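You operate a simulated robot arm through the tools that you are given. There is no shell and no other tool. Be economical: measure what you need, move in short steps, check, and stop when the job is done.

The job below is to be done with a simulated robot arm. You get a single attempt, and the scene is never put back.

JOB
Bring the air line back up to 6 bar and open the white valve last.
Fine: first shut the oiler cap and the filter drain, then open the red valve and set the line gauge by the regulator; the other branch valves stay shut.

Only the result counts: the job must be done as asked and must still hold three seconds after the hand-in. Knocking over, shifting, dropping, spilling or breaking anything else fails it. Lids that push on must go on centred and level and be pressed home; caps that screw on are set level and turned clockwise until they are tight.

ROBOT AND FRAMES
A 7-joint arm with a two-finger parallel gripper, fixed in place. Base frame: the origin is at the foot of the arm, x ahead of it, y to its left, z up. Units: cm, degrees, N and s.
Its first joint turns from -166.0 to 166.0 degrees. Payload 4.4 kg.
Tool frame: the origin (TCP) lies between the finger pads and is the grasp point; the fingertips stand 2.3 cm ahead of it; z points along the fingers, y is the line along which they close. The gripper opens to 9.4 cm. The fingers are 3.8 cm wide and 1 cm thick; the gripper's body (5.4 by 9.6 cm) begins 3.9 cm behind the TCP.
Orientation is that of the tool frame in the base frame, as a unit quaternion [x, y, z, w]. With the fingers straight down and closing along the base's y, the tool's x points along the base's -x, its y along +y and its z along -z.

CONTROLS
- The arm moves only by the tool move_arm. Its argument "plan" is text: rows parted by semicolons, each of 6 numbers parted by spaces: the shift along the base's x, y, z in mm, then the turn, a rotation vector about the base's x, y, z in degrees. In form: tx ty tz wx wy wz; .... A call has 1 to 20 rows; each row is the pose to reach, as a shift and turn from the pose commanded when the call began. "hand" is the gripper command, from -1 (fully open) to 1 (shut), values between in proportion, set as the call begins (left out, the last holds). A row lasts 0.2 s, in which the tool goes at most 5 cm and 8.6 degrees; a call with a longer step from one row to the next is refused whole, and so is a gripper value outside its range. Where a pose cannot be reached the arm comes as near as it can. A force on the tool above 90 N (or 10 N above the force at the start of the call, whichever is more), or a blocked arm, ends the call early, and 0.2 s more pass. The fingers move at their own pace (about 7.2 cm/s each) and stop on an object; they squeeze with about 26 N. The grip force told is the motor's: it shows also when the fingers shut on nothing. Time passes only in rows, and 0.2 s behind the last, so rows that repeat a pose let the fingers close. The reply holds the time, the measured pose of the TCP, the force on the tool along the base axes, the opening and the grip force, in the units named above and with some noise, with the torque about the TCP (base axes, N m) and any sound that the robot's microphone picked up.
- Cameras (640 x 400 px; columns grow to the right, rows downward): "scene" is fixed at [40.16, 50.02, 159.81]; the picture's right is [-0.56, -0.83, 0.00], its down [-0.41, 0.28, -0.86] and it looks along [0.71, -0.49, -0.50] (base axes); focal length 342 px, centre (320, 200). "wrist" rides on the gripper at [8.6, 1.6, -7.5] in the tool frame; the picture's right is [-0.18, 0.98, 0.00], its down [-0.58, -0.11, -0.81] and it looks along [-0.79, -0.15, 0.59] (tool axes); focal length 243 px, centre (320, 200). There is no depth. A picture from a camera that has moved, and an enlarged one, comes with that camera's place and axes in the base frame and with its lens.
- snapshot(camera): a new picture of that camera. It takes no simulated time.
- close_up(camera, box): a new picture of the part [left, top, right, bottom] of that camera's present view, enlarged. It takes no simulated time.
- hand_in(): hands the job in; it is judged then, once.

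Go step by step. Nothing tells you positions but the pictures and the camera data: compare them with the known pose of the tool, close in by small moves and look again before you grip or let go. The budget is 120 turns and 84 pictures, counting those below and the enlarged ones. Unless the task says otherwise, let go and move clear before handing in, and close with one line.

The tools are called after "Emit:" as a command line: name --argument value ..., lists and objects as JSON in quotes. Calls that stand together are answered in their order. move_arm: Moves the arm, as the interface text tells. Its arguments: {"type":"object","properties":{"plan":{"type":"string"},"hand":{"type":"number"}},"required":["plan"]} The other tools are called the same way: snapshot (camera) takes a picture; close_up (camera, box) takes an enlarged picture of a part of a camera's view; hand_in () hands the job in.

At the start:

```text
time_s: 0.0
tool_pos: [75.84, -2.3, 138.98]
ee_rot: [0.0, 1.0, -0.001, 0.0]
contact_force: [0.4, 0.0, 0.1]
moment: [-0.01, 0.02, -0.02]
grip_width: 9.41
finger_force: 0.1
```

scene: 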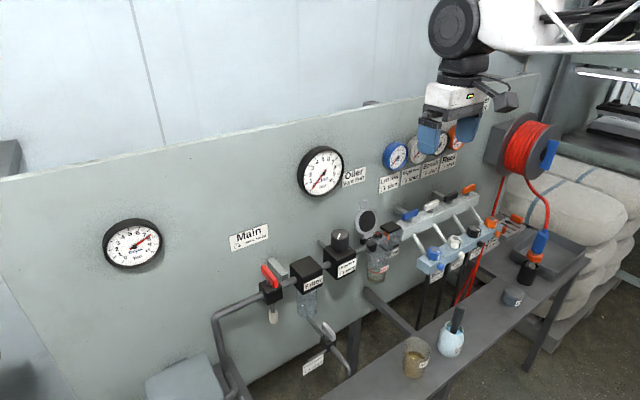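
wrist: 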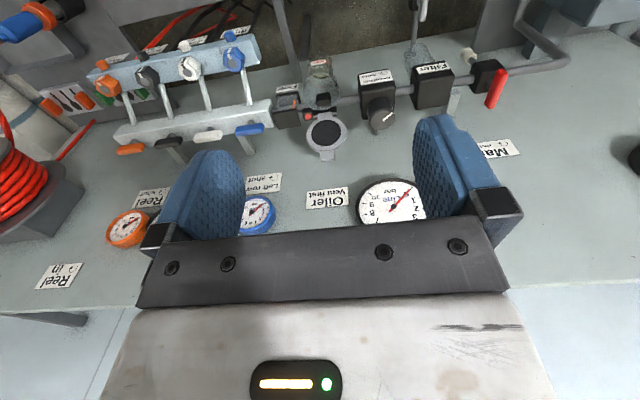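

I see a wall panel with main red valve, filter, regulator, oiler (hinged cap open), and a manifold with branch valves. I'll take enlarged views first.

Emit:
close_up --camera "scene" --box '[220, 220, 380, 320]'

Emit:
close_up --camera "scene" --box '[340, 180, 500, 280]'

Emit:
close_up --camera "scene" --box '[220, 290, 380, 390]'

Emit:
close_up --camera "scene" --box '[290, 110, 480, 230]'

Emit:
close_up --camera "scene" --box '[400, 170, 560, 270]'

Emit:
close_up --camera "wrist" --box '[240, 0, 540, 190]'

```text
4.00 times, centred on (300, 270) of scene
camera zoom: at [40.16, 50.02, 159.81], right [-0.56, -0.83, 0.0], down [-0.41, 0.28, -0.86], along [0.71, -0.49, -0.5], focal length 1366 px, centre (400, -80)
```

zoom: 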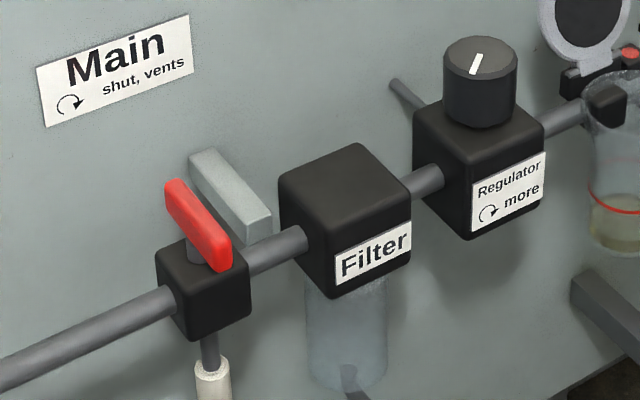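

```text
4.00 times, centred on (420, 230) of scene
camera zoom: at [40.16, 50.02, 159.81], right [-0.56, -0.83, 0.0], down [-0.41, 0.28, -0.86], along [0.71, -0.49, -0.5], focal length 1366 px, centre (-80, 80)
```

zoom: 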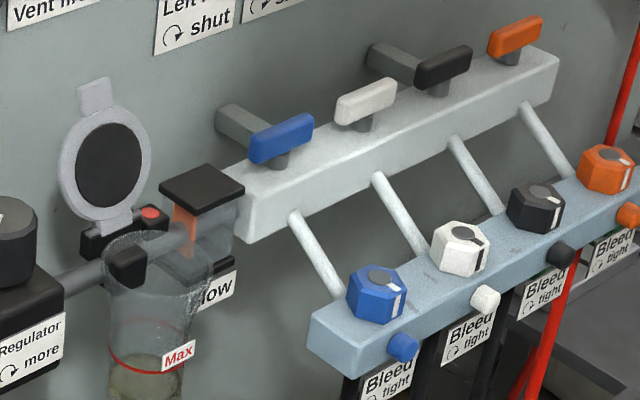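

```text
4.00 times, centred on (300, 340) of scene
camera zoom: at [40.16, 50.02, 159.81], right [-0.56, -0.83, 0.0], down [-0.41, 0.28, -0.86], along [0.71, -0.49, -0.5], focal length 1366 px, centre (400, -360)
```

zoom: 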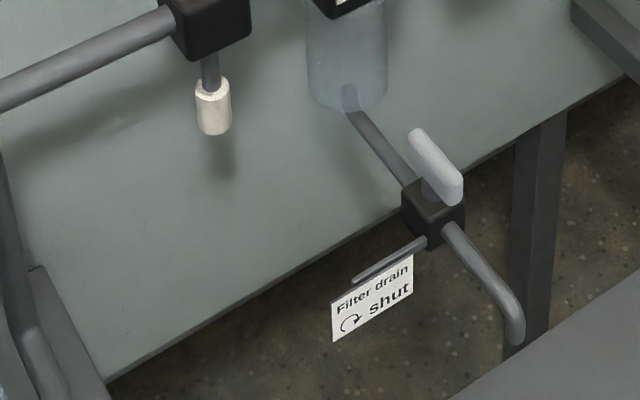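

```text
3.33 times, centred on (385, 170) of scene
camera zoom: at [40.16, 50.02, 159.81], right [-0.56, -0.83, 0.0], down [-0.41, 0.28, -0.86], along [0.71, -0.49, -0.5], focal length 1138 px, centre (103, 300)
```

zoom: 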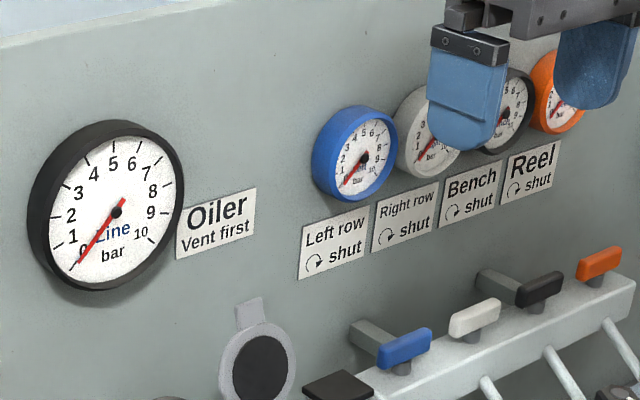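

```text
4.00 times, centred on (480, 220) of scene
camera zoom: at [40.16, 50.02, 159.81], right [-0.56, -0.83, 0.0], down [-0.41, 0.28, -0.86], along [0.71, -0.49, -0.5], focal length 1366 px, centre (-320, 120)
```

zoom: 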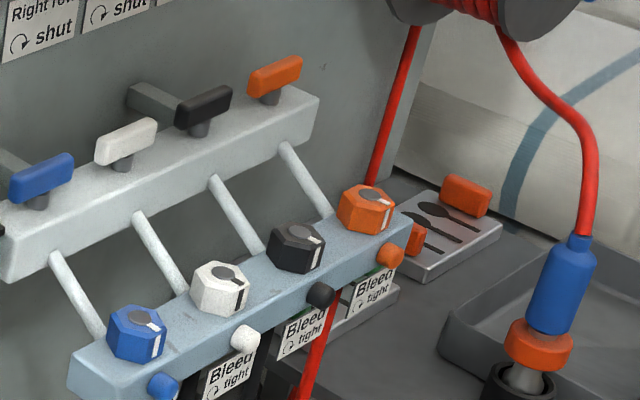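

```text
2.11 times, centred on (390, 95) of wrist
camera zoom: at [67.06, -0.77, 146.42], right [0.18, 0.98, 0.0], down [0.58, -0.11, 0.81], along [0.79, -0.15, -0.59], focal length 511 px, centre (173, 421)
```

zoom: 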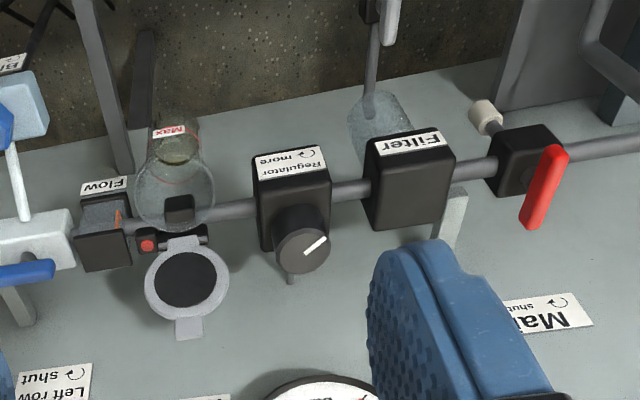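

The pipe runs along y at about x≈96: main handle ≈(96,26,105), regulator knob ≈(96,6,108), oiler lid ≈(98,-5,107), drain handle ≈(86,16,89), white valve ≈(98,-33,102). I'll move in over the oiler for a better look.

Emit:
move_arm --plan "10 0 -40 0 0 0; 15 0 -80 0 0 0; 15 0 -120 0 0 0; 15 0 -140 0 0 0" --hand 1

Emit:
snapshot --camera "wrist"

Emit:
close_up --camera "wrist" --box '[240, 60, 400, 180]'

Emit:
close_up --camera "scene" --box '[350, 120, 490, 220]'

```text
time_s: 1.0
tool_pos: [77.25, -2.3, 124.87]
ee_rot: [0.0, 1.0, -0.001, 0.001]
contact_force: [0.0, 0.0, 0.3]
moment: [-0.03, -0.02, 0.05]
grip_width: 0.0
finger_force: 26.2
```

```text
75 pictures are left
camera wrist: at [68.57, -0.75, 132.36], right [0.18, 0.98, 0.0], down [0.58, -0.11, 0.81], along [0.79, -0.15, -0.59], focal length 243 px, centre (320, 200)
```

wrist: 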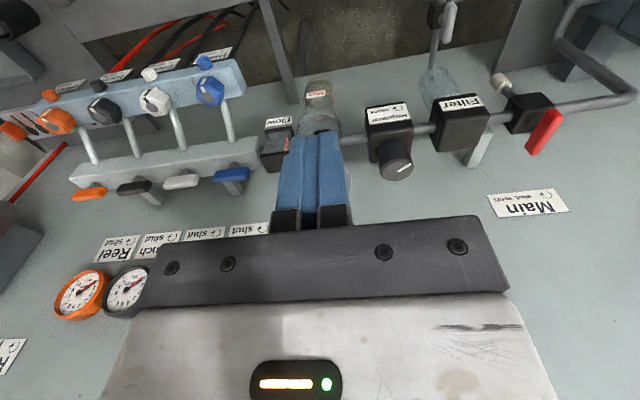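

```text
3.33 times, centred on (320, 120) of wrist
camera zoom: at [68.57, -0.75, 132.36], right [0.18, 0.98, 0.0], down [0.58, -0.11, 0.81], along [0.79, -0.15, -0.59], focal length 809 px, centre (320, 467)
```

zoom: 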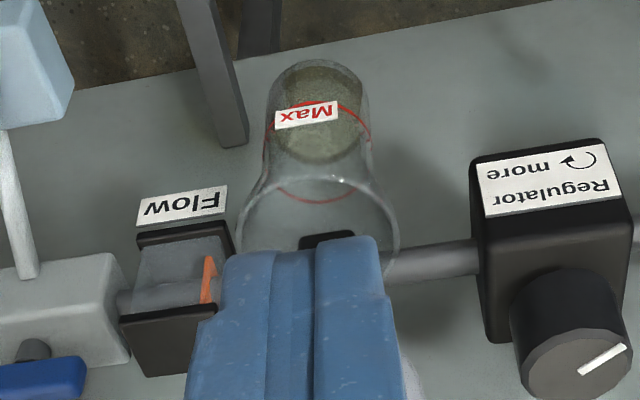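

```text
4.00 times, centred on (420, 170) of scene
camera zoom: at [40.16, 50.02, 159.81], right [-0.56, -0.83, 0.0], down [-0.41, 0.28, -0.86], along [0.71, -0.49, -0.5], focal length 1366 px, centre (-80, 320)
```

zoom: 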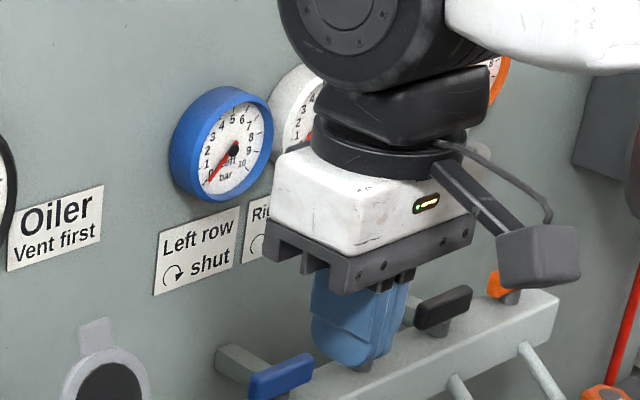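

The bowl is hidden behind the fingers, so I'll shift sideways to see the lid and hinge clearly.

Emit:
move_arm --plan "0 45 0 0 0 0; 0 90 0 0 0 0; 0 90 -20 0 0 0"

Emit:
snapshot --camera "wrist"

Emit:
close_up --camera "wrist" --box '[160, 60, 320, 220]'

Emit:
close_up --camera "scene" --box '[340, 190, 420, 290]'

```text
time_s: 1.8
tool_pos: [77.3, 6.7, 122.94]
ee_rot: [0.0, 1.0, 0.0, 0.0]
contact_force: [0.3, 0.9, -0.7]
moment: [0.0, 0.02, -0.02]
grip_width: 0.02
finger_force: 25.6
```

```text
72 pictures are left
camera wrist: at [68.51, 8.25, 130.43], right [0.18, 0.98, 0.0], down [0.58, -0.11, 0.81], along [0.79, -0.15, -0.59], focal length 243 px, centre (320, 200)
```

wrist: 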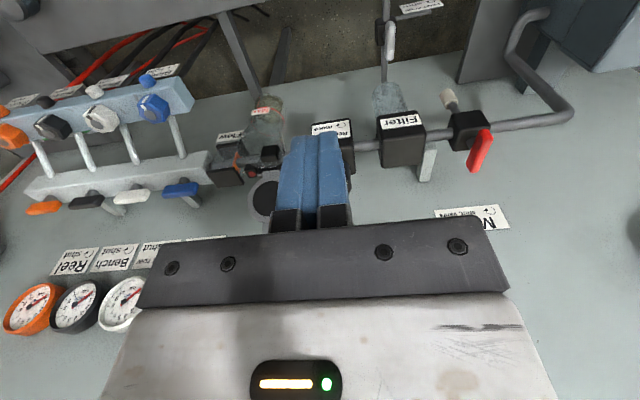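

```text
2.50 times, centred on (240, 140) of wrist
camera zoom: at [68.51, 8.25, 130.43], right [0.18, 0.98, 0.0], down [0.58, -0.11, 0.81], along [0.79, -0.15, -0.59], focal length 606 px, centre (520, 350)
```

zoom: 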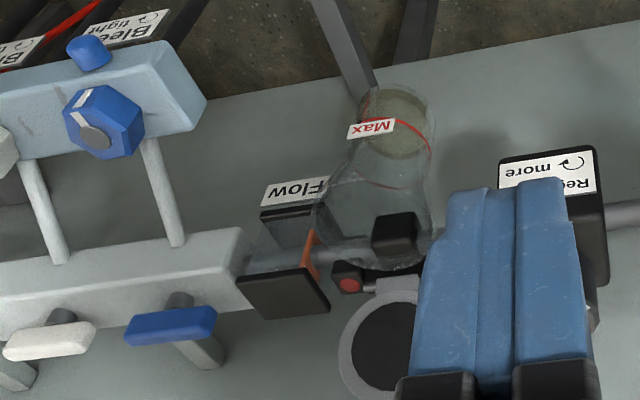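

```text
4.00 times, centred on (380, 240) of scene
camera zoom: at [40.16, 50.02, 159.81], right [-0.56, -0.83, 0.0], down [-0.41, 0.28, -0.86], along [0.71, -0.49, -0.5], focal length 1366 px, centre (80, 40)
```

zoom: 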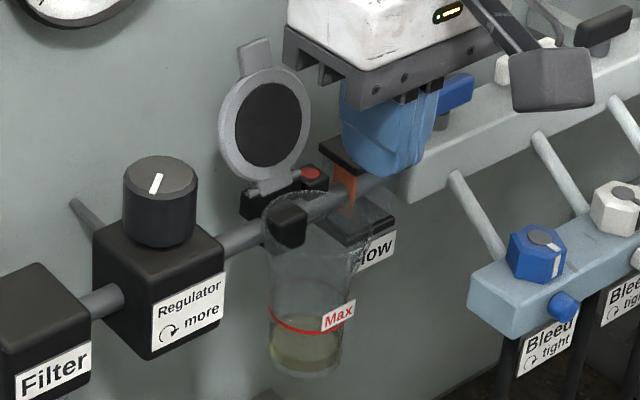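

The wall is at about x≈103.6 and the lid stands nearly vertical with its tab near (99.9,-5.5,111.5). I'll tilt the tool forward 30° so the fingers can pinch the tab sideways, and approach for a look.

Emit:
move_arm --plan "0 -40 30 0 -8 0; 0 -80 30 0 -16 0; 10 -122 30 0 -24 0; 40 -122 30 0 -30 0;60 -122 20 0 -30 0" --hand -0.1

Emit:
snapshot --camera "wrist"

Emit:
snapshot --camera "scene"

```text
time_s: 3.0
tool_pos: [83.36, -5.5, 125.07]
ee_rot: [-0.001, 0.966, 0.001, 0.26]
contact_force: [-0.4, -0.1, -0.8]
moment: [-0.02, 0.0, -0.02]
grip_width: 5.16
finger_force: 0.0
```

```text
69 pictures are left
camera wrist: at [72.07, -3.9, 127.13], right [0.16, 0.98, 0.09], down [0.1, -0.11, 0.99], along [0.98, -0.15, -0.11], focal length 243 px, centre (320, 200)
```

wrist: 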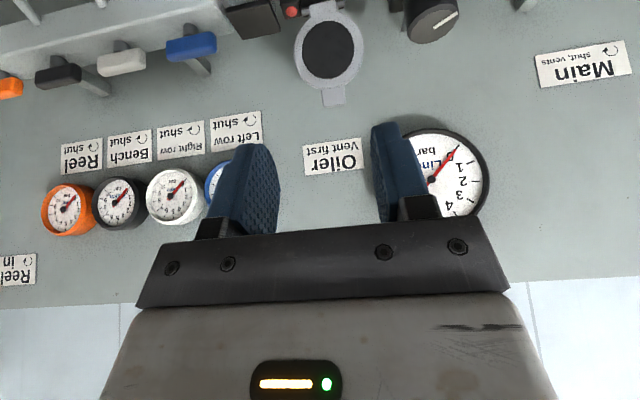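

```text
68 pictures are left
```

scene: 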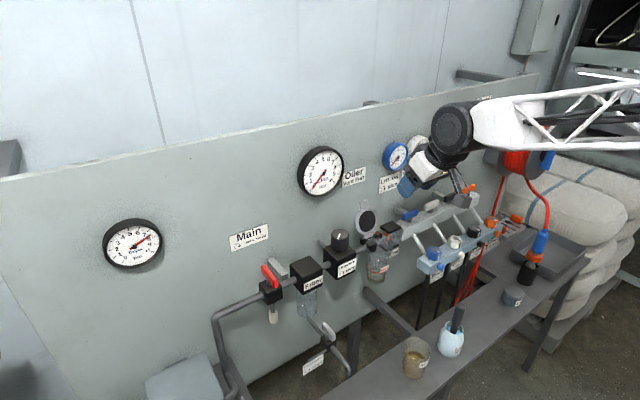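

Triangulation agrees: tab mid ≈(99.8,-5.3,111.7), lid centre ≈(98.2,-5.3,107), hinge ≈(96.7,102.5), bowl centre x≈92.2. I'll approach along the finger direction and stop short to check.

Emit:
move_arm --plan "40 2 -10 0 0 0; 80 2 -30 0 0 0; 116 2 -50 0 0 0; 131 2 -77 0 0 0; 131 2 -77 0 0 0"

Emit:
snapshot --camera "wrist"

Emit:
close_up --camera "scene" --box '[330, 150, 450, 250]'

```text
time_s: 4.2
tool_pos: [96.39, -5.03, 117.32]
ee_rot: [-0.001, 0.966, 0.002, 0.259]
contact_force: [1.5, 0.3, -0.5]
moment: [0.01, 0.03, 0.04]
grip_width: 5.17
finger_force: 0.1
```

```text
67 pictures are left
camera wrist: at [85.12, -3.53, 119.44], right [0.16, 0.98, 0.09], down [0.1, -0.11, 0.99], along [0.98, -0.15, -0.12], focal length 243 px, centre (320, 200)
```

wrist: 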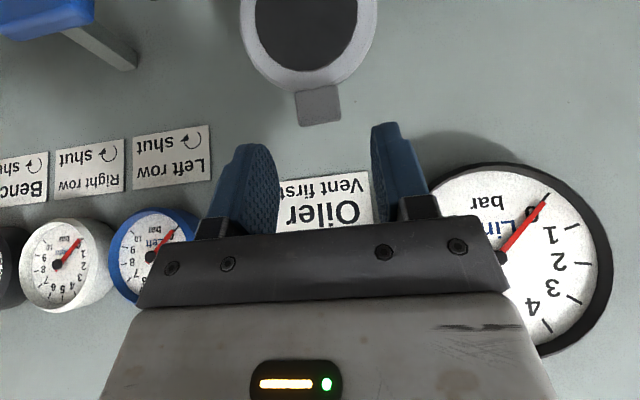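

```text
4.00 times, centred on (390, 200) of scene
camera zoom: at [40.16, 50.02, 159.81], right [-0.56, -0.83, 0.0], down [-0.41, 0.28, -0.86], along [0.71, -0.49, -0.5], focal length 1366 px, centre (40, 200)
```

zoom: 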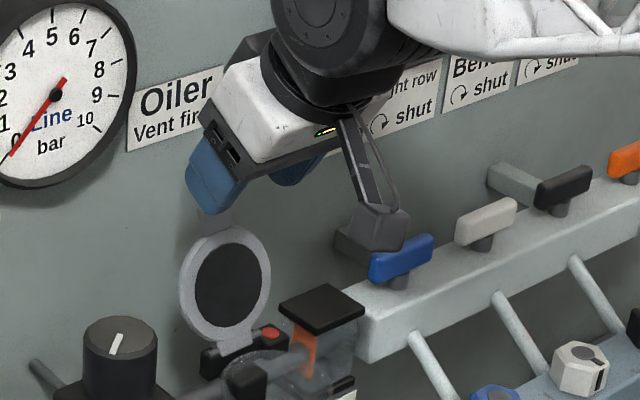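

Tab confirmed at ≈(99.8,-5.2,111.6). Moving in to straddle it.

Emit:
move_arm --plan "9 -2 -15 0 0 0; 18 -2 -30 0 0 0; 27 -2 -43 0 0 0; 27 -2 -43 0 0 0"

Emit:
snapshot --camera "wrist"

```text
time_s: 5.2
tool_pos: [99.08, -5.34, 113.05]
ee_rot: [0.0, 0.966, 0.0, 0.258]
contact_force: [-1.6, 1.3, 3.8]
moment: [0.11, 0.06, 0.04]
grip_width: 5.22
finger_force: 0.0
```

```text
65 pictures are left
camera wrist: at [87.77, -3.89, 115.22], right [0.16, 0.98, 0.09], down [0.1, -0.11, 0.99], along [0.98, -0.15, -0.12], focal length 243 px, centre (320, 200)
```

wrist: 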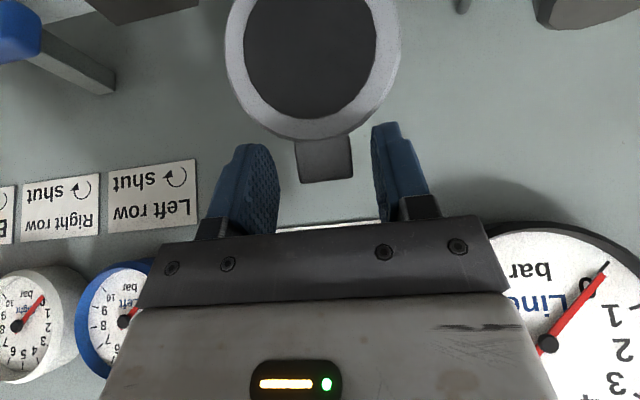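

The tab sits between the pads; closing on it.

Emit:
move_arm --plan "0 0 0 0 0 0; 0 0 0 0 0 0; 0 0 0 0 0 0" --hand 1

Emit:
snapshot --camera "wrist"

```text
time_s: 6.0
tool_pos: [99.09, -5.17, 113.35]
ee_rot: [-0.001, 0.965, 0.0, 0.261]
contact_force: [-10.5, 45.7, 38.6]
moment: [0.98, 0.69, 0.35]
grip_width: 2.75
finger_force: 45.0
```

```text
64 pictures are left
camera wrist: at [87.76, -3.7, 115.49], right [0.16, 0.98, 0.09], down [0.1, -0.11, 0.99], along [0.98, -0.15, -0.11], focal length 243 px, centre (320, 200)
```

wrist: 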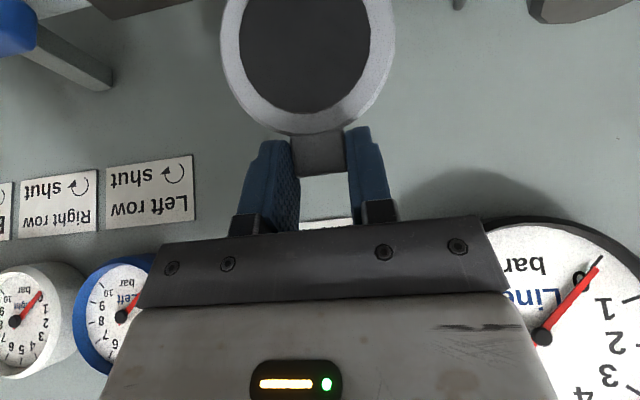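

It's gripped (2.75 cm) with some side load; I'll relieve 2 mm in +y/+z and begin the swing about the hinge.

Emit:
move_arm --plan "0 2 2 0 0 0; -7 2 4 0 0 0; -14 2 5 0 0 0; -22 2 6 0 0 0; -31 2 6 0 0 0"

Emit:
snapshot --camera "wrist"

```text
time_s: 7.2
tool_pos: [95.98, -5.26, 113.36]
ee_rot: [0.0, 0.966, 0.0, 0.258]
contact_force: [13.1, 46.1, 11.8]
moment: [0.43, -1.48, 0.48]
grip_width: 2.78
finger_force: 45.4
```

```text
63 pictures are left
camera wrist: at [84.7, -3.69, 115.55], right [0.16, 0.98, 0.09], down [0.1, -0.11, 0.99], along [0.98, -0.15, -0.12], focal length 243 px, centre (320, 200)
```

wrist: 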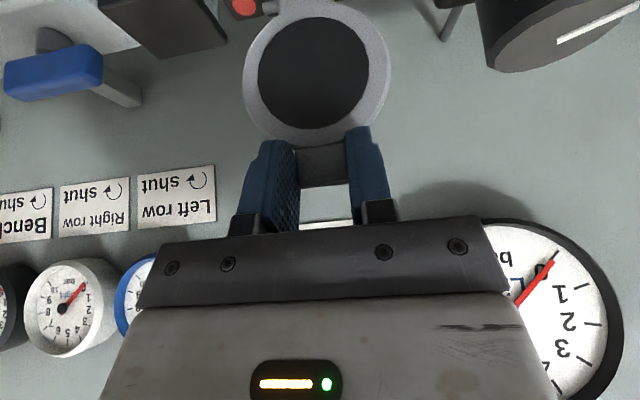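

The lid follows. Continuing the swing with a bit more +y relief.

Emit:
move_arm --plan "-8 3 0 0 0 0; -17 5 -1 0 0 0; -25 5 -3 0 0 0; -33 5 -6 0 0 0; -41 5 -10 0 0 0"

Emit:
snapshot --camera "wrist"

Emit:
close_up --camera "scene" --box '[330, 170, 450, 270]'

```text
time_s: 8.6
tool_pos: [91.92, -5.11, 112.75]
ee_rot: [0.002, 0.965, -0.001, 0.26]
contact_force: [-4.2, -23.6, 2.4]
moment: [-0.08, 0.34, -0.4]
grip_width: 2.74
finger_force: 45.6
stopped in row 5: the force on the tool passed its limit at 92 N (the readings are from after the stop); the commanded pose is now the measured one
```

```text
62 pictures are left
camera wrist: at [80.63, -3.61, 114.84], right [0.16, 0.98, 0.09], down [0.1, -0.11, 0.99], along [0.98, -0.15, -0.11], focal length 243 px, centre (320, 200)
```

wrist: 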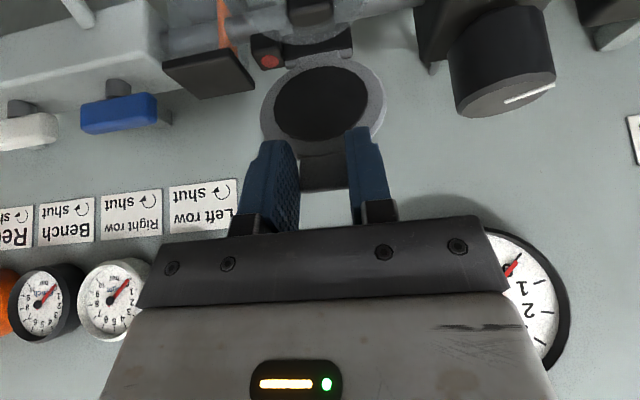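

```text
4.00 times, centred on (390, 220) of scene
camera zoom: at [40.16, 50.02, 159.81], right [-0.56, -0.83, 0.0], down [-0.41, 0.28, -0.86], along [0.71, -0.49, -0.5], focal length 1366 px, centre (40, 120)
```

zoom: 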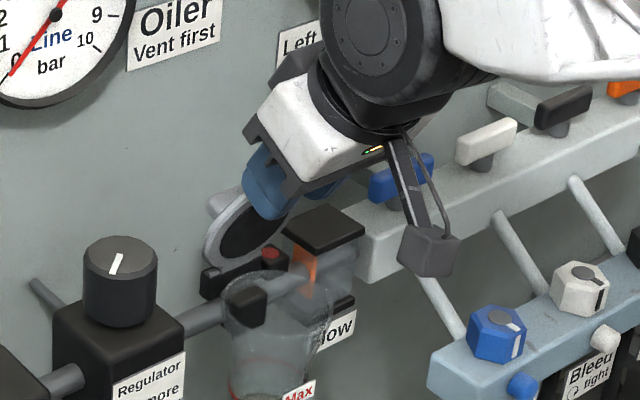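

The lid is now past vertical, leaning forward. I'll open to let it drop and back off upward.

Emit:
move_arm --plan "0 0 0 0 0 0; 0 0 0 0 0 0; -8 0 14 0 0 0; -20 0 34 0 0 0; -30 0 52 0 0 0;-30 0 52 0 0 0" --hand -0.1

Emit:
snapshot --camera "wrist"

Emit:
close_up --camera "scene" --box '[330, 170, 450, 270]'

```text
time_s: 10.0
tool_pos: [89.07, -4.9, 117.92]
ee_rot: [0.001, 0.965, -0.001, 0.261]
contact_force: [0.2, 0.5, 0.5]
moment: [0.02, -0.02, 0.01]
grip_width: 5.18
finger_force: 0.1
```

```text
60 pictures are left
camera wrist: at [77.72, -3.4, 119.98], right [0.16, 0.98, 0.09], down [0.1, -0.11, 0.99], along [0.98, -0.15, -0.11], focal length 243 px, centre (320, 200)
```

wrist: 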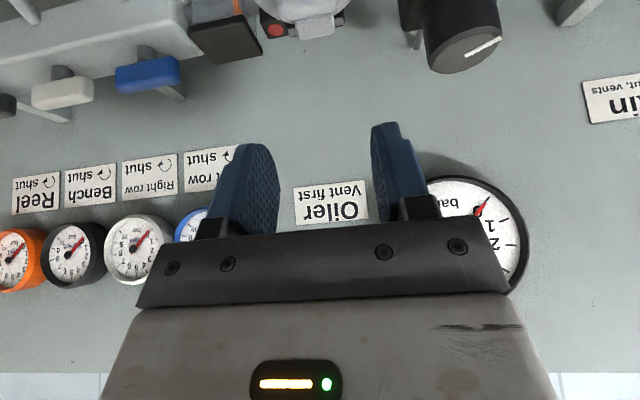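

```text
4.00 times, centred on (390, 220) of scene
camera zoom: at [40.16, 50.02, 159.81], right [-0.56, -0.83, 0.0], down [-0.41, 0.28, -0.86], along [0.71, -0.49, -0.5], focal length 1366 px, centre (40, 120)
```

zoom: 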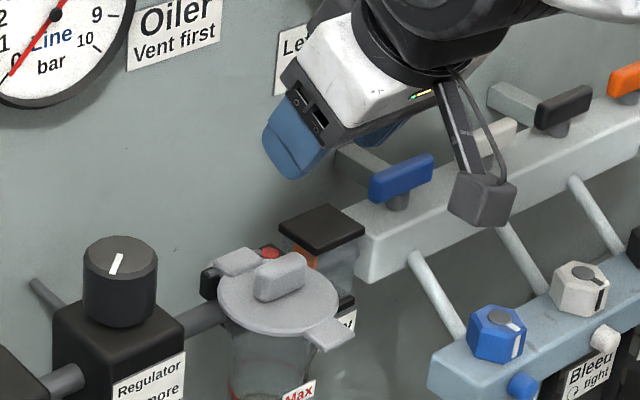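

The lid has fallen onto the bowl; now press it home at its centre. I'll turn the tool vertical, close the fingers and come over the centre.

Emit:
move_arm --plan "0 0 0 0 8 0; 10 -2 0 0 16 0; 20 -4 -10 0 24 0; 31 -4 -30 0 30 0; 31 -4 -50 0 30 0; 31 -4 -50 0 30 0" --hand 1

Emit:
snapshot --camera "wrist"

Emit:
close_up --camera "scene" --box '[330, 170, 450, 270]'

```text
time_s: 11.4
tool_pos: [92.21, -5.49, 113.0]
ee_rot: [0.001, 1.0, -0.001, 0.001]
contact_force: [0.0, 0.1, 0.6]
moment: [0.01, -0.04, 0.02]
grip_width: 0.03
finger_force: 25.8
```

```text
58 pictures are left
camera wrist: at [83.44, -3.88, 120.33], right [0.19, 0.98, 0.0], down [0.58, -0.11, 0.81], along [0.79, -0.15, -0.59], focal length 243 px, centre (320, 200)
```

wrist: 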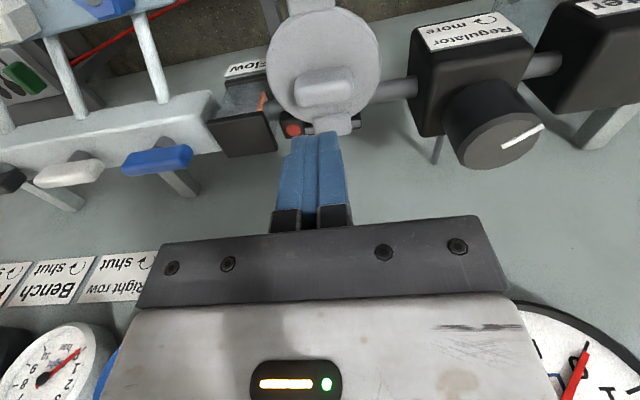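

```text
4.00 times, centred on (390, 220) of scene
camera zoom: at [40.16, 50.02, 159.81], right [-0.56, -0.83, 0.0], down [-0.41, 0.28, -0.86], along [0.71, -0.49, -0.5], focal length 1366 px, centre (40, 120)
```

zoom: 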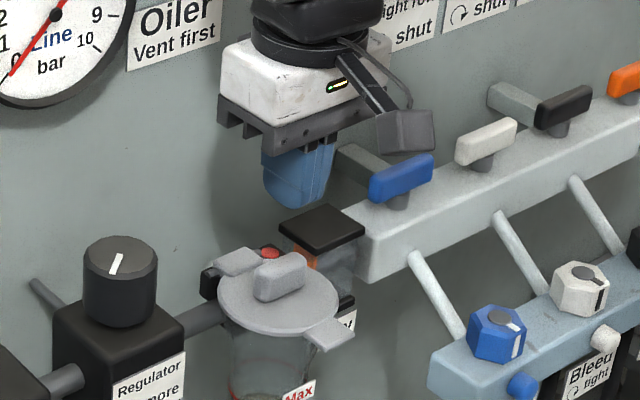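

The fingertips are centred over the lid bar (≈92.2,-5.2). Descending to press.

Emit:
move_arm --plan "0 2 -20 0 0 0; 0 2 -38 0 0 0; 0 2 -44 0 0 0; 0 2 -50 0 0 0; 0 2 -55 0 0 0; 0 2 -60 0 0 0; 0 2 -65 0 0 0; 0 2 -70 0 0 0; 0 2 -75 0 0 0"

Emit:
close_up --camera "scene" --box '[330, 170, 450, 270]'

```text
time_s: 12.8
tool_pos: [92.17, -5.28, 108.15]
ee_rot: [0.0, 1.0, -0.002, 0.007]
contact_force: [2.0, -0.5, 13.1]
moment: [0.03, 0.06, -0.09]
grip_width: 0.01
finger_force: 26.0
stopped in row 7: the force on the tool passed its limit at 99 N (the readings are from after the stop); the commanded pose is now the measured one
```

```text
4.00 times, centred on (390, 220) of scene
camera zoom: at [40.16, 50.02, 159.81], right [-0.56, -0.83, 0.0], down [-0.41, 0.28, -0.86], along [0.71, -0.49, -0.5], focal length 1366 px, centre (40, 120)
```

zoom: 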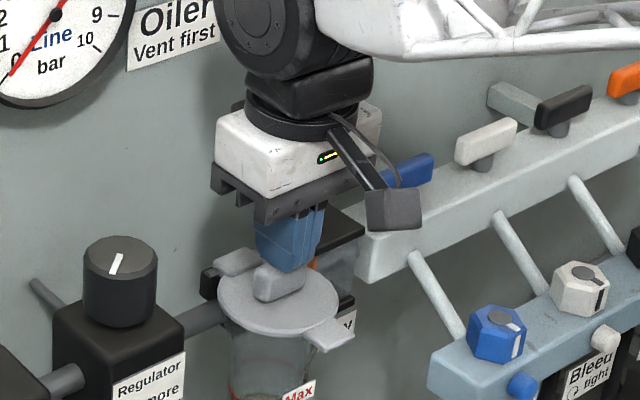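

Pressed to 99 N with the lid flat. I'll back off and inspect the lid closely.

Emit:
move_arm --plan "-20 0 30 0 0 0; -60 0 50 0 0 0; -60 -40 50 0 0 0; -60 -40 50 0 0 0"

Emit:
close_up --camera "wrist" --box '[300, 40, 460, 160]'

Emit:
close_up --camera "scene" --box '[360, 220, 440, 270]'

```text
time_s: 13.8
tool_pos: [86.02, -9.24, 112.81]
ee_rot: [0.0, 1.0, -0.003, 0.005]
contact_force: [-0.5, 0.2, -0.4]
moment: [0.0, -0.02, -0.02]
grip_width: 0.0
finger_force: 26.0
```

```text
3.33 times, centred on (380, 100) of wrist
camera zoom: at [77.16, -7.72, 120.12], right [0.19, 0.98, 0.0], down [0.57, -0.11, 0.81], along [0.8, -0.15, -0.58], focal length 809 px, centre (120, 533)
```

zoom: 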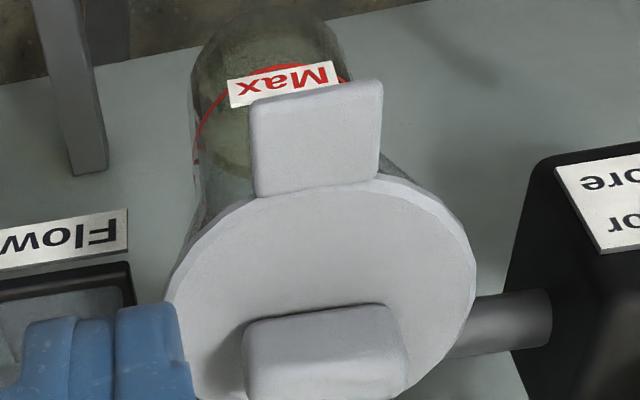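

```text
8.00 times, centred on (400, 245) of scene
camera zoom: at [40.16, 50.02, 159.81], right [-0.56, -0.83, 0.0], down [-0.41, 0.28, -0.86], along [0.71, -0.49, -0.5], focal length 2732 px, centre (-320, -160)
```

zoom: 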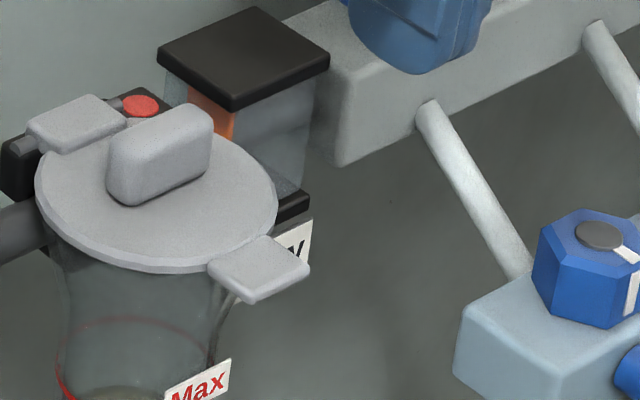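

The cap is flat and closed. Next is the filter drain; I move over it to look.

Emit:
move_arm --plan "-40 20 30 0 0 0; -70 65 30 0 0 0; -80 110 30 0 0 0; -80 155 20 0 0 0; -80 205 0 0 0 0; -80 240 -20 0 0 0;-80 240 -40 0 0 0" --hand 0.2

Emit:
snapshot --camera "wrist"

Emit:
snapshot --camera "scene"

```text
refused: row 1 steps farther than a row can; nothing moved
```

```text
53 pictures are left
camera wrist: at [77.16, -7.72, 120.12], right [0.19, 0.98, 0.0], down [0.57, -0.11, 0.81], along [0.8, -0.15, -0.58], focal length 243 px, centre (320, 200)
```

wrist: 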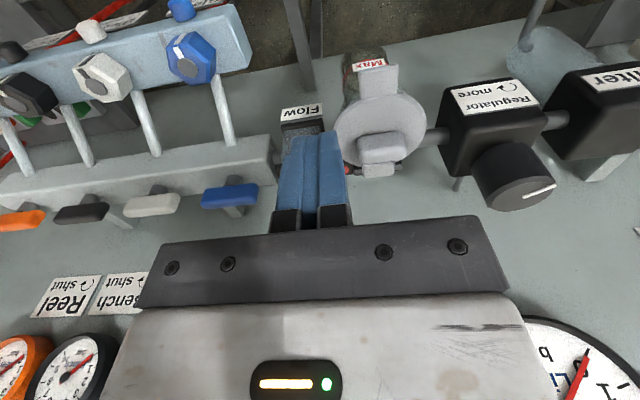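

```text
52 pictures are left
```

scene: 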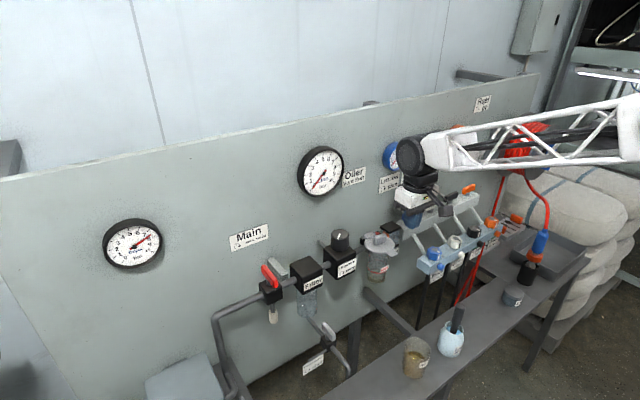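

The step was too long; retrying with smaller rows.

Emit:
move_arm --plan "-30 10 30 0 0 0; -55 50 30 0 0 0; -70 95 30 0 0 0; -80 140 20 0 0 0; -80 185 10 0 0 0; -80 225 -15 0 0 0; -80 240 -40 0 0 0; -80 240 -40 0 0 0" --hand 0.2

Emit:
snapshot --camera "wrist"

Emit:
close_up --camera "scene" --box '[260, 260, 420, 380]'

```text
time_s: 15.7
tool_pos: [77.96, 14.68, 109.01]
ee_rot: [0.001, 1.0, -0.002, 0.007]
contact_force: [0.4, 1.0, -0.6]
moment: [0.02, 0.03, -0.01]
grip_width: 3.77
finger_force: 0.2
```

```text
51 pictures are left
camera wrist: at [69.27, 16.27, 116.26], right [0.19, 0.98, 0.0], down [0.57, -0.11, 0.81], along [0.8, -0.15, -0.58], focal length 243 px, centre (320, 200)
```

wrist: 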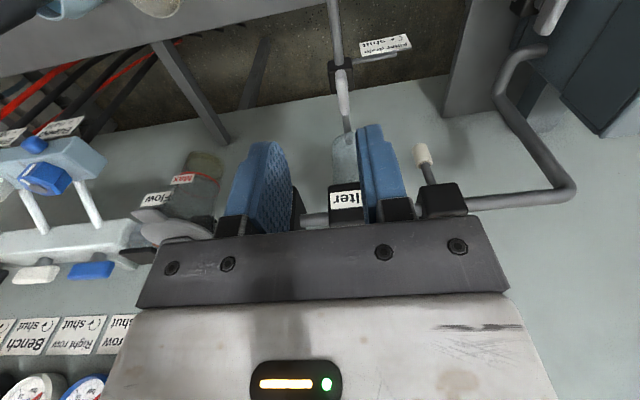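

```text
3.33 times, centred on (340, 320) of scene
camera zoom: at [40.16, 50.02, 159.81], right [-0.56, -0.83, 0.0], down [-0.41, 0.28, -0.86], along [0.71, -0.49, -0.5], focal length 1138 px, centre (253, -200)
```

zoom: 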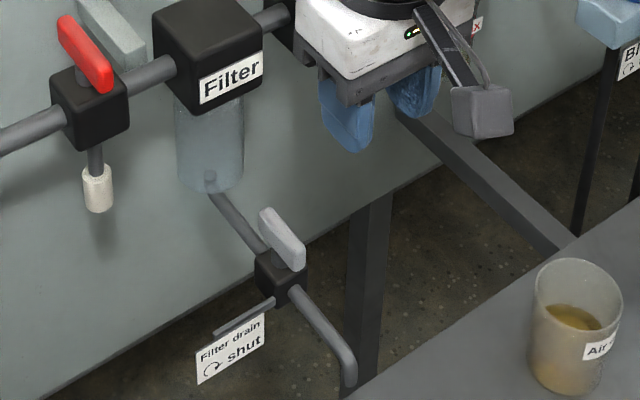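

Drain handle ≈(86.3,15.9,88.4), lying along the pipe (open); it must go 90° clockwise. I'll tilt 20° to keep the wrist clear of the filter and come to a pre-grasp.

Emit:
move_arm --plan "10 12 -30 0 -8 0; 20 12 -65 0 -16 0; 40 12 -100 0 -20 0; 59 12 -126 0 -20 0; 59 12 -126 0 -20 0"

Emit:
snapshot --camera "wrist"

Emit:
close_up --camera "scene" --box '[260, 240, 420, 360]'

```text
time_s: 16.9
tool_pos: [83.93, 16.09, 96.19]
ee_rot: [0.001, 0.984, -0.001, 0.18]
contact_force: [-0.9, 0.5, 0.3]
moment: [-0.01, 0.0, 0.0]
grip_width: 3.77
finger_force: 0.1
```

```text
49 pictures are left
camera wrist: at [73.17, 17.61, 100.04], right [0.17, 0.98, 0.06], down [0.26, -0.11, 0.96], along [0.95, -0.15, -0.27], focal length 243 px, centre (320, 200)
```

wrist: 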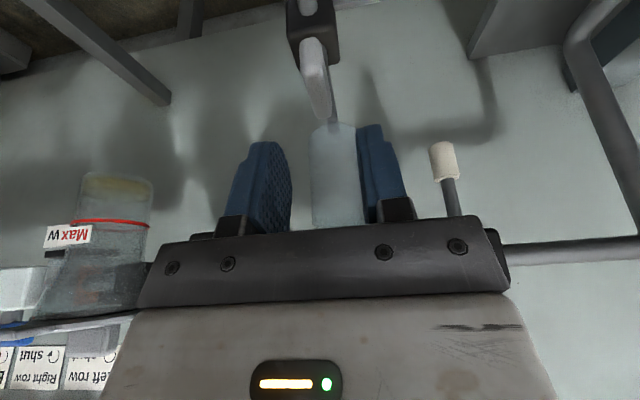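

```text
3.33 times, centred on (340, 300) of scene
camera zoom: at [40.16, 50.02, 159.81], right [-0.56, -0.83, 0.0], down [-0.41, 0.28, -0.86], along [0.71, -0.49, -0.5], focal length 1138 px, centre (253, -133)
```

zoom: 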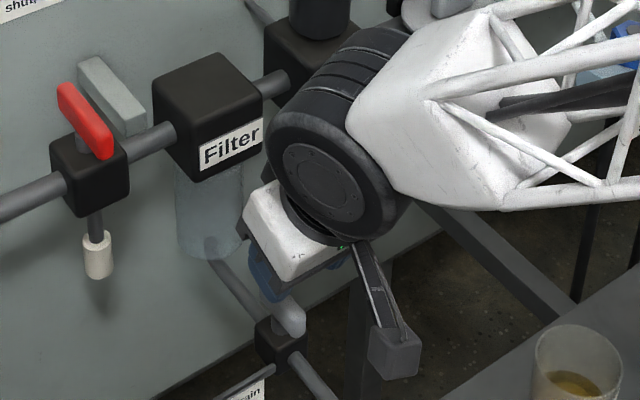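

Position confirmed; moving in to straddle the drain handle.

Emit:
move_arm --plan "6 -2 -18 0 0 0; 13 -2 -36 0 0 0; 19 -2 -52 0 0 0; 24 -2 -64 0 0 0; 24 -2 -64 0 0 0"

Emit:
snapshot --camera "wrist"

```text
time_s: 18.1
tool_pos: [86.44, 15.9, 89.89]
ee_rot: [0.001, 0.984, -0.001, 0.181]
contact_force: [0.5, 0.6, -0.8]
moment: [0.02, 0.02, 0.0]
grip_width: 3.75
finger_force: 0.0
```

```text
47 pictures are left
camera wrist: at [75.65, 17.39, 93.74], right [0.17, 0.98, 0.06], down [0.26, -0.11, 0.96], along [0.95, -0.15, -0.27], focal length 243 px, centre (320, 200)
```

wrist: 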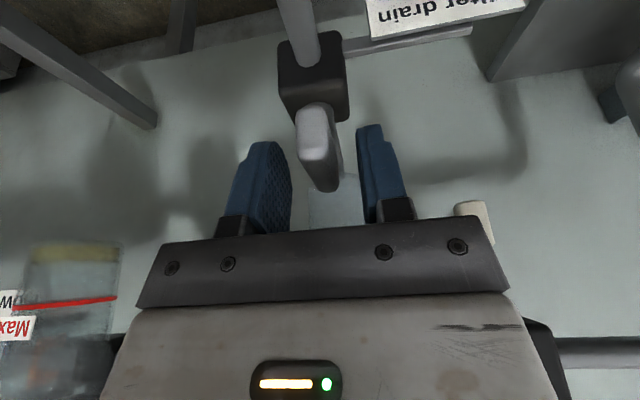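

The handle is between the fingers. Closing.

Emit:
move_arm --plan "0 0 0 0 0 0; 0 0 0 0 0 0; 0 0 0 0 0 0" --hand 1

```text
time_s: 18.9
tool_pos: [86.4, 16.01, 89.88]
ee_rot: [0.0, 0.984, -0.001, 0.18]
contact_force: [6.0, 47.5, -7.2]
moment: [1.01, -0.51, -0.21]
grip_width: 1.3
finger_force: 44.9
```

Emit:
move_arm --plan "0 2 0 0 0 0; 0 2 0 0 0 0"

```text
time_s: 19.4
tool_pos: [86.4, 16.01, 89.78]
ee_rot: [0.001, 0.984, -0.001, 0.181]
contact_force: [-10.1, 23.6, 6.3]
moment: [0.86, -0.68, -0.08]
grip_width: 1.28
finger_force: 44.9
```

Emit:
move_arm --plan "0 2 0 0 0 -8; 0 2 0 0 0 -16; 0 2 0 0 0 -24; 0 2 0 0 0 -24"

Emit:
close_up --camera "scene" --box '[260, 260, 420, 380]'

```text
time_s: 20.4
tool_pos: [86.39, 15.86, 89.77]
ee_rot: [0.207, 0.962, -0.039, 0.175]
contact_force: [-1.2, -85.0, 7.5]
moment: [-0.18, -0.13, 0.31]
grip_width: 1.28
finger_force: 45.0
```

```text
3.33 times, centred on (340, 320) of scene
camera zoom: at [40.16, 50.02, 159.81], right [-0.56, -0.83, 0.0], down [-0.41, 0.28, -0.86], along [0.71, -0.49, -0.5], focal length 1138 px, centre (253, -200)
```

zoom: 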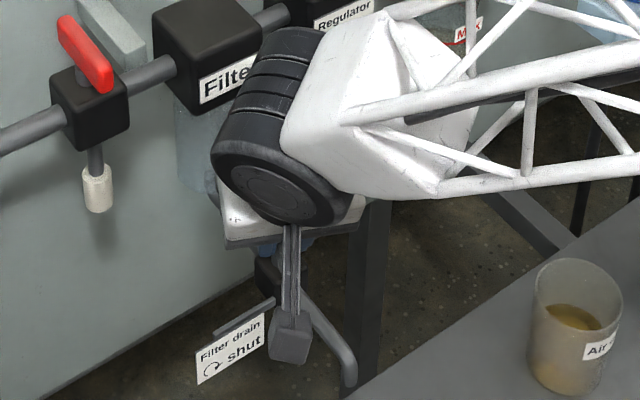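

Turning works but side load built up; I'll back y off 2 mm and continue turning.

Emit:
move_arm --plan "0 -2 0 0 0 0; 0 -2 0 0 0 -5"

```text
time_s: 21.1
tool_pos: [86.37, 15.81, 89.9]
ee_rot: [0.247, 0.952, -0.047, 0.173]
contact_force: [-15.8, -79.1, 10.2]
moment: [-0.44, -0.05, 0.32]
grip_width: 1.29
finger_force: 45.3
```

Emit:
move_arm --plan "-1 -2 0 0 0 0; -1 -4 0 0 0 0"

```text
time_s: 21.6
tool_pos: [86.46, 15.76, 89.97]
ee_rot: [0.246, 0.952, -0.045, 0.175]
contact_force: [19.1, -13.1, -8.7]
moment: [0.07, -0.12, -0.02]
grip_width: 1.26
finger_force: 45.1
```

Loads are low now. Continuing the turn, following the handle's small arc.

Emit:
move_arm --plan "0 -1 0 0 0 -8; -1 -1 0 0 0 -16; -1 -1.5 0 0 0 -24; -2 -2 0 0 0 -31; -2 -2 0 0 0 -31"

```text
time_s: 22.7
tool_pos: [86.27, 15.61, 90.01]
ee_rot: [0.481, 0.858, -0.086, 0.158]
contact_force: [25.2, 16.5, -16.5]
moment: [-0.08, 0.2, -0.16]
grip_width: 1.29
finger_force: 45.2
stopped in row 5: the force on the tool passed its limit at 94 N (the readings are from after the stop); the commanded pose is now the measured one
```

Emit:
move_arm --plan "0 0 0 0 0 -5; -0.5 0 0 0 0 -10; -1 -0.3 0 0 0 -15; -1 -0.3 0 0 0 -15"

Emit:
close_up --camera "wrist" --box '[200, 20, 440, 240]'

```text
time_s: 23.7
tool_pos: [86.27, 15.51, 89.87]
ee_rot: [0.591, 0.786, -0.108, 0.145]
contact_force: [47.9, 20.5, -33.2]
moment: [-0.23, -0.06, -0.23]
grip_width: 1.28
finger_force: 45.2
```

```text
1.82 times, centred on (320, 130) of wrist
camera zoom: at [84.59, 26.21, 93.87], right [0.99, 0.11, 0.07], down [-0.03, -0.28, 0.96], along [0.12, -0.95, -0.27], focal length 441 px, centre (320, 327)
```

zoom: 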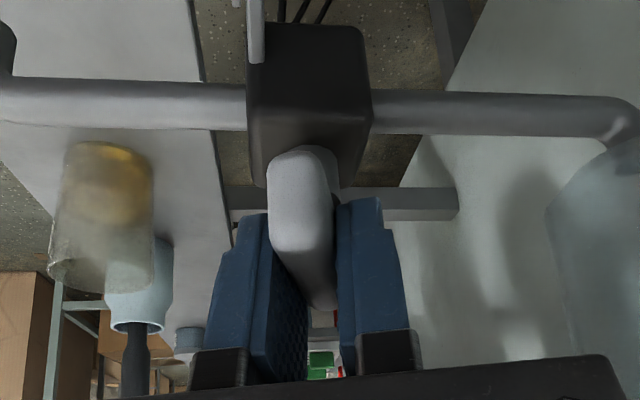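

Handle at ~74°; relieving +x and finishing to 90°.

Emit:
move_arm --plan "2 0.5 -1.5 0 0 -4; 2.5 0.5 -1.5 0 0 -8; 2.5 0.5 -1.5 0 0 -12; 2.5 0.5 -1.5 0 0 -16; 2.5 0.5 -1.5 0 0 -18"

Emit:
close_up --camera "wrist" --box '[200, 20, 440, 240]'

```text
time_s: 24.4
tool_pos: [85.98, 15.51, 89.96]
ee_rot: [0.657, 0.732, -0.122, 0.134]
contact_force: [-32.1, -2.1, 17.0]
moment: [0.0, -0.08, 0.1]
grip_width: 1.27
finger_force: 44.7
stopped in row 3: the force on the tool passed its limit at 96 N (the readings are from after the stop); the commanded pose is now the measured one
```

```text
1.82 times, centred on (320, 130) of wrist
camera zoom: at [86.45, 26.29, 93.84], right [1.0, -0.07, 0.06], down [-0.08, -0.27, 0.96], along [-0.05, -0.96, -0.27], focal length 441 px, centre (320, 327)
```

zoom: 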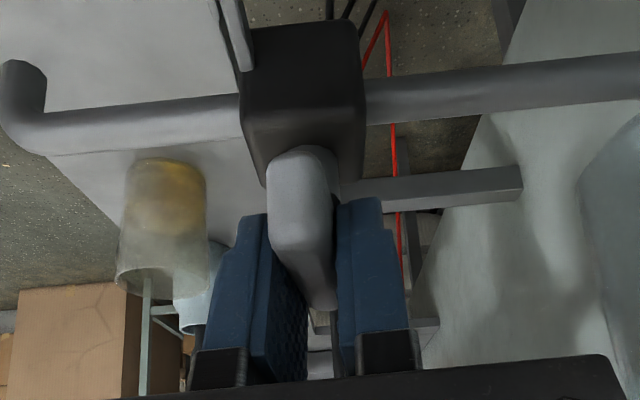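

Yaw ~84°; the remaining few degrees with no lateral shift.

Emit:
move_arm --plan "-1 0 0 0 0 -3; -1.5 0 0 0 0 -6; -1.5 0 0 0 0 -9; -1.5 0 0 0 0 -9"

```text
time_s: 25.4
tool_pos: [85.95, 15.53, 89.93]
ee_rot: [0.712, 0.679, -0.131, 0.124]
contact_force: [-28.9, 5.9, 15.3]
moment: [-0.12, -0.25, 1.8]
grip_width: 1.34
finger_force: 45.3
```

The torque rose to 1.8 N·m at ~92°: the handle is on its stop. Release and retreat backwards, then unwind.

Emit:
move_arm --plan "0 0 0 0 0 0; 0 0 0 0 0 0; 0 5 14 0 0 0; 0 12 34 0 0 0; -30 15 50 0 0 8; -60 15 70 0 0 16; -80 15 90 0 0 24; -90 15 110 0 0 32; -90 15 130 0 0 40; -90 15 150 0 0 48" --hand 0.2

Emit:
snapshot --camera "scene"

```text
time_s: 27.6
tool_pos: [77.01, 17.11, 105.01]
ee_rot: [0.373, 0.91, -0.069, 0.167]
contact_force: [0.3, 0.4, 0.0]
moment: [0.03, 0.01, 0.0]
grip_width: 3.73
finger_force: 0.1
```

```text
43 pictures are left
```

scene: 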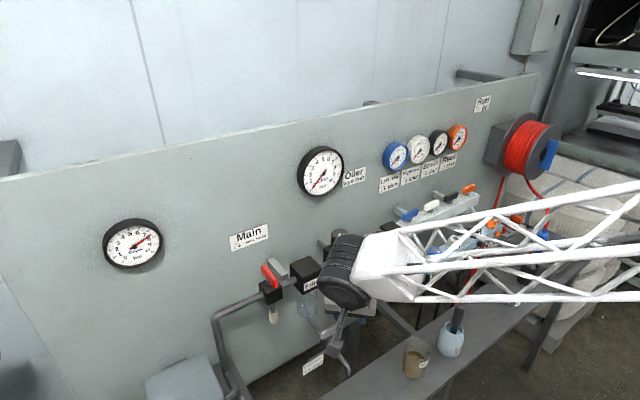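

Drain shut. Now the red main valve: reset the tool to vertical and come near the handle for a view.

Emit:
move_arm --plan "0 0 30 1.35 3.28 7.35; 0 20 60 2.7 6.57 14.7; 0 40 85 4.05 9.85 22.05; 20 60 110 5.4 13.13 29.4; 45 80 130 6.75 16.42 36.75; 75 89 140 8.1 19.7 44.1; 75 89 140 8.1 19.7 44.1"

Emit:
snapshot --camera "wrist"

Emit:
close_up --camera "scene" --box '[220, 220, 380, 370]'

```text
time_s: 29.2
tool_pos: [84.45, 25.83, 119.02]
ee_rot: [0.0, 1.0, -0.001, 0.001]
contact_force: [0.3, -1.2, 0.5]
moment: [-0.01, -0.02, 0.0]
grip_width: 3.75
finger_force: 0.0
```

```text
42 pictures are left
camera wrist: at [75.72, 27.37, 126.43], right [0.19, 0.98, 0.0], down [0.58, -0.11, 0.81], along [0.79, -0.15, -0.59], focal length 243 px, centre (320, 200)
```

wrist: 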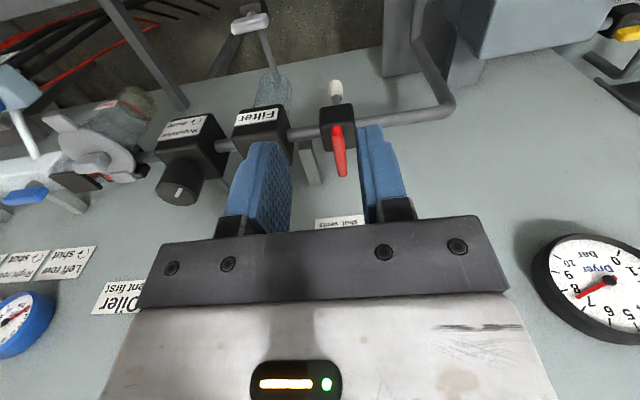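

```text
2.67 times, centred on (300, 295) of scene
camera zoom: at [40.16, 50.02, 159.81], right [-0.56, -0.83, 0.0], down [-0.41, 0.28, -0.86], along [0.71, -0.49, -0.5], focal length 911 px, centre (373, -53)
```

zoom: 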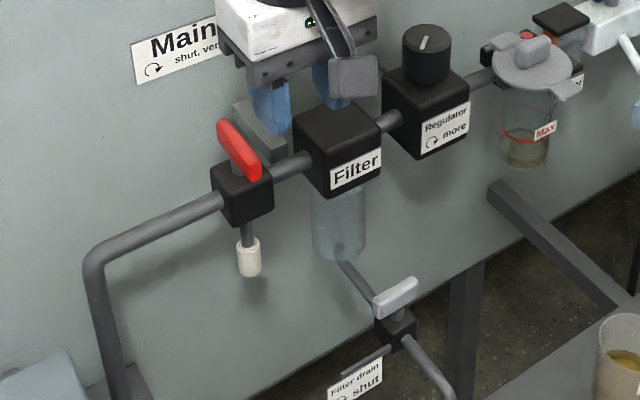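

Drain handle is now across its pipe. Red handle ≈(96.1,26.0,104.4), lying along x (shut). Moving over it.

Emit:
move_arm --plan "40 2 -10 0 0 0; 80 2 -30 0 0 0; 113 2 -60 0 0 0; 113 2 -95 0 0 0; 113 2 -95 0 0 0"

Emit:
snapshot --camera "wrist"

```text
time_s: 30.4
tool_pos: [95.79, 25.98, 109.11]
ee_rot: [0.003, 1.0, -0.002, 0.001]
contact_force: [-0.1, -0.1, 0.8]
moment: [0.03, 0.0, -0.01]
grip_width: 3.77
finger_force: 0.1
```

```text
40 pictures are left
camera wrist: at [86.97, 27.64, 116.65], right [0.19, 0.98, 0.0], down [0.58, -0.11, 0.81], along [0.79, -0.15, -0.59], focal length 243 px, centre (320, 200)
```

wrist: 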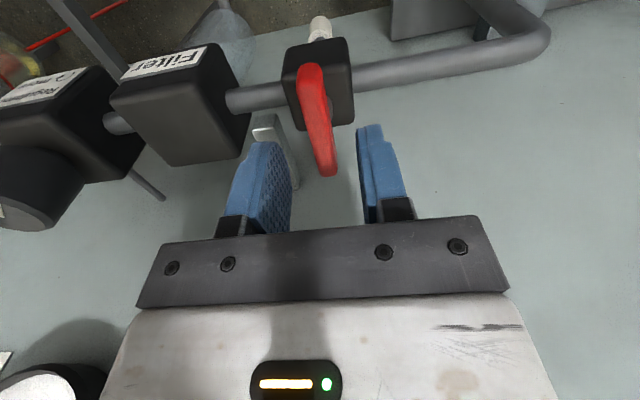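

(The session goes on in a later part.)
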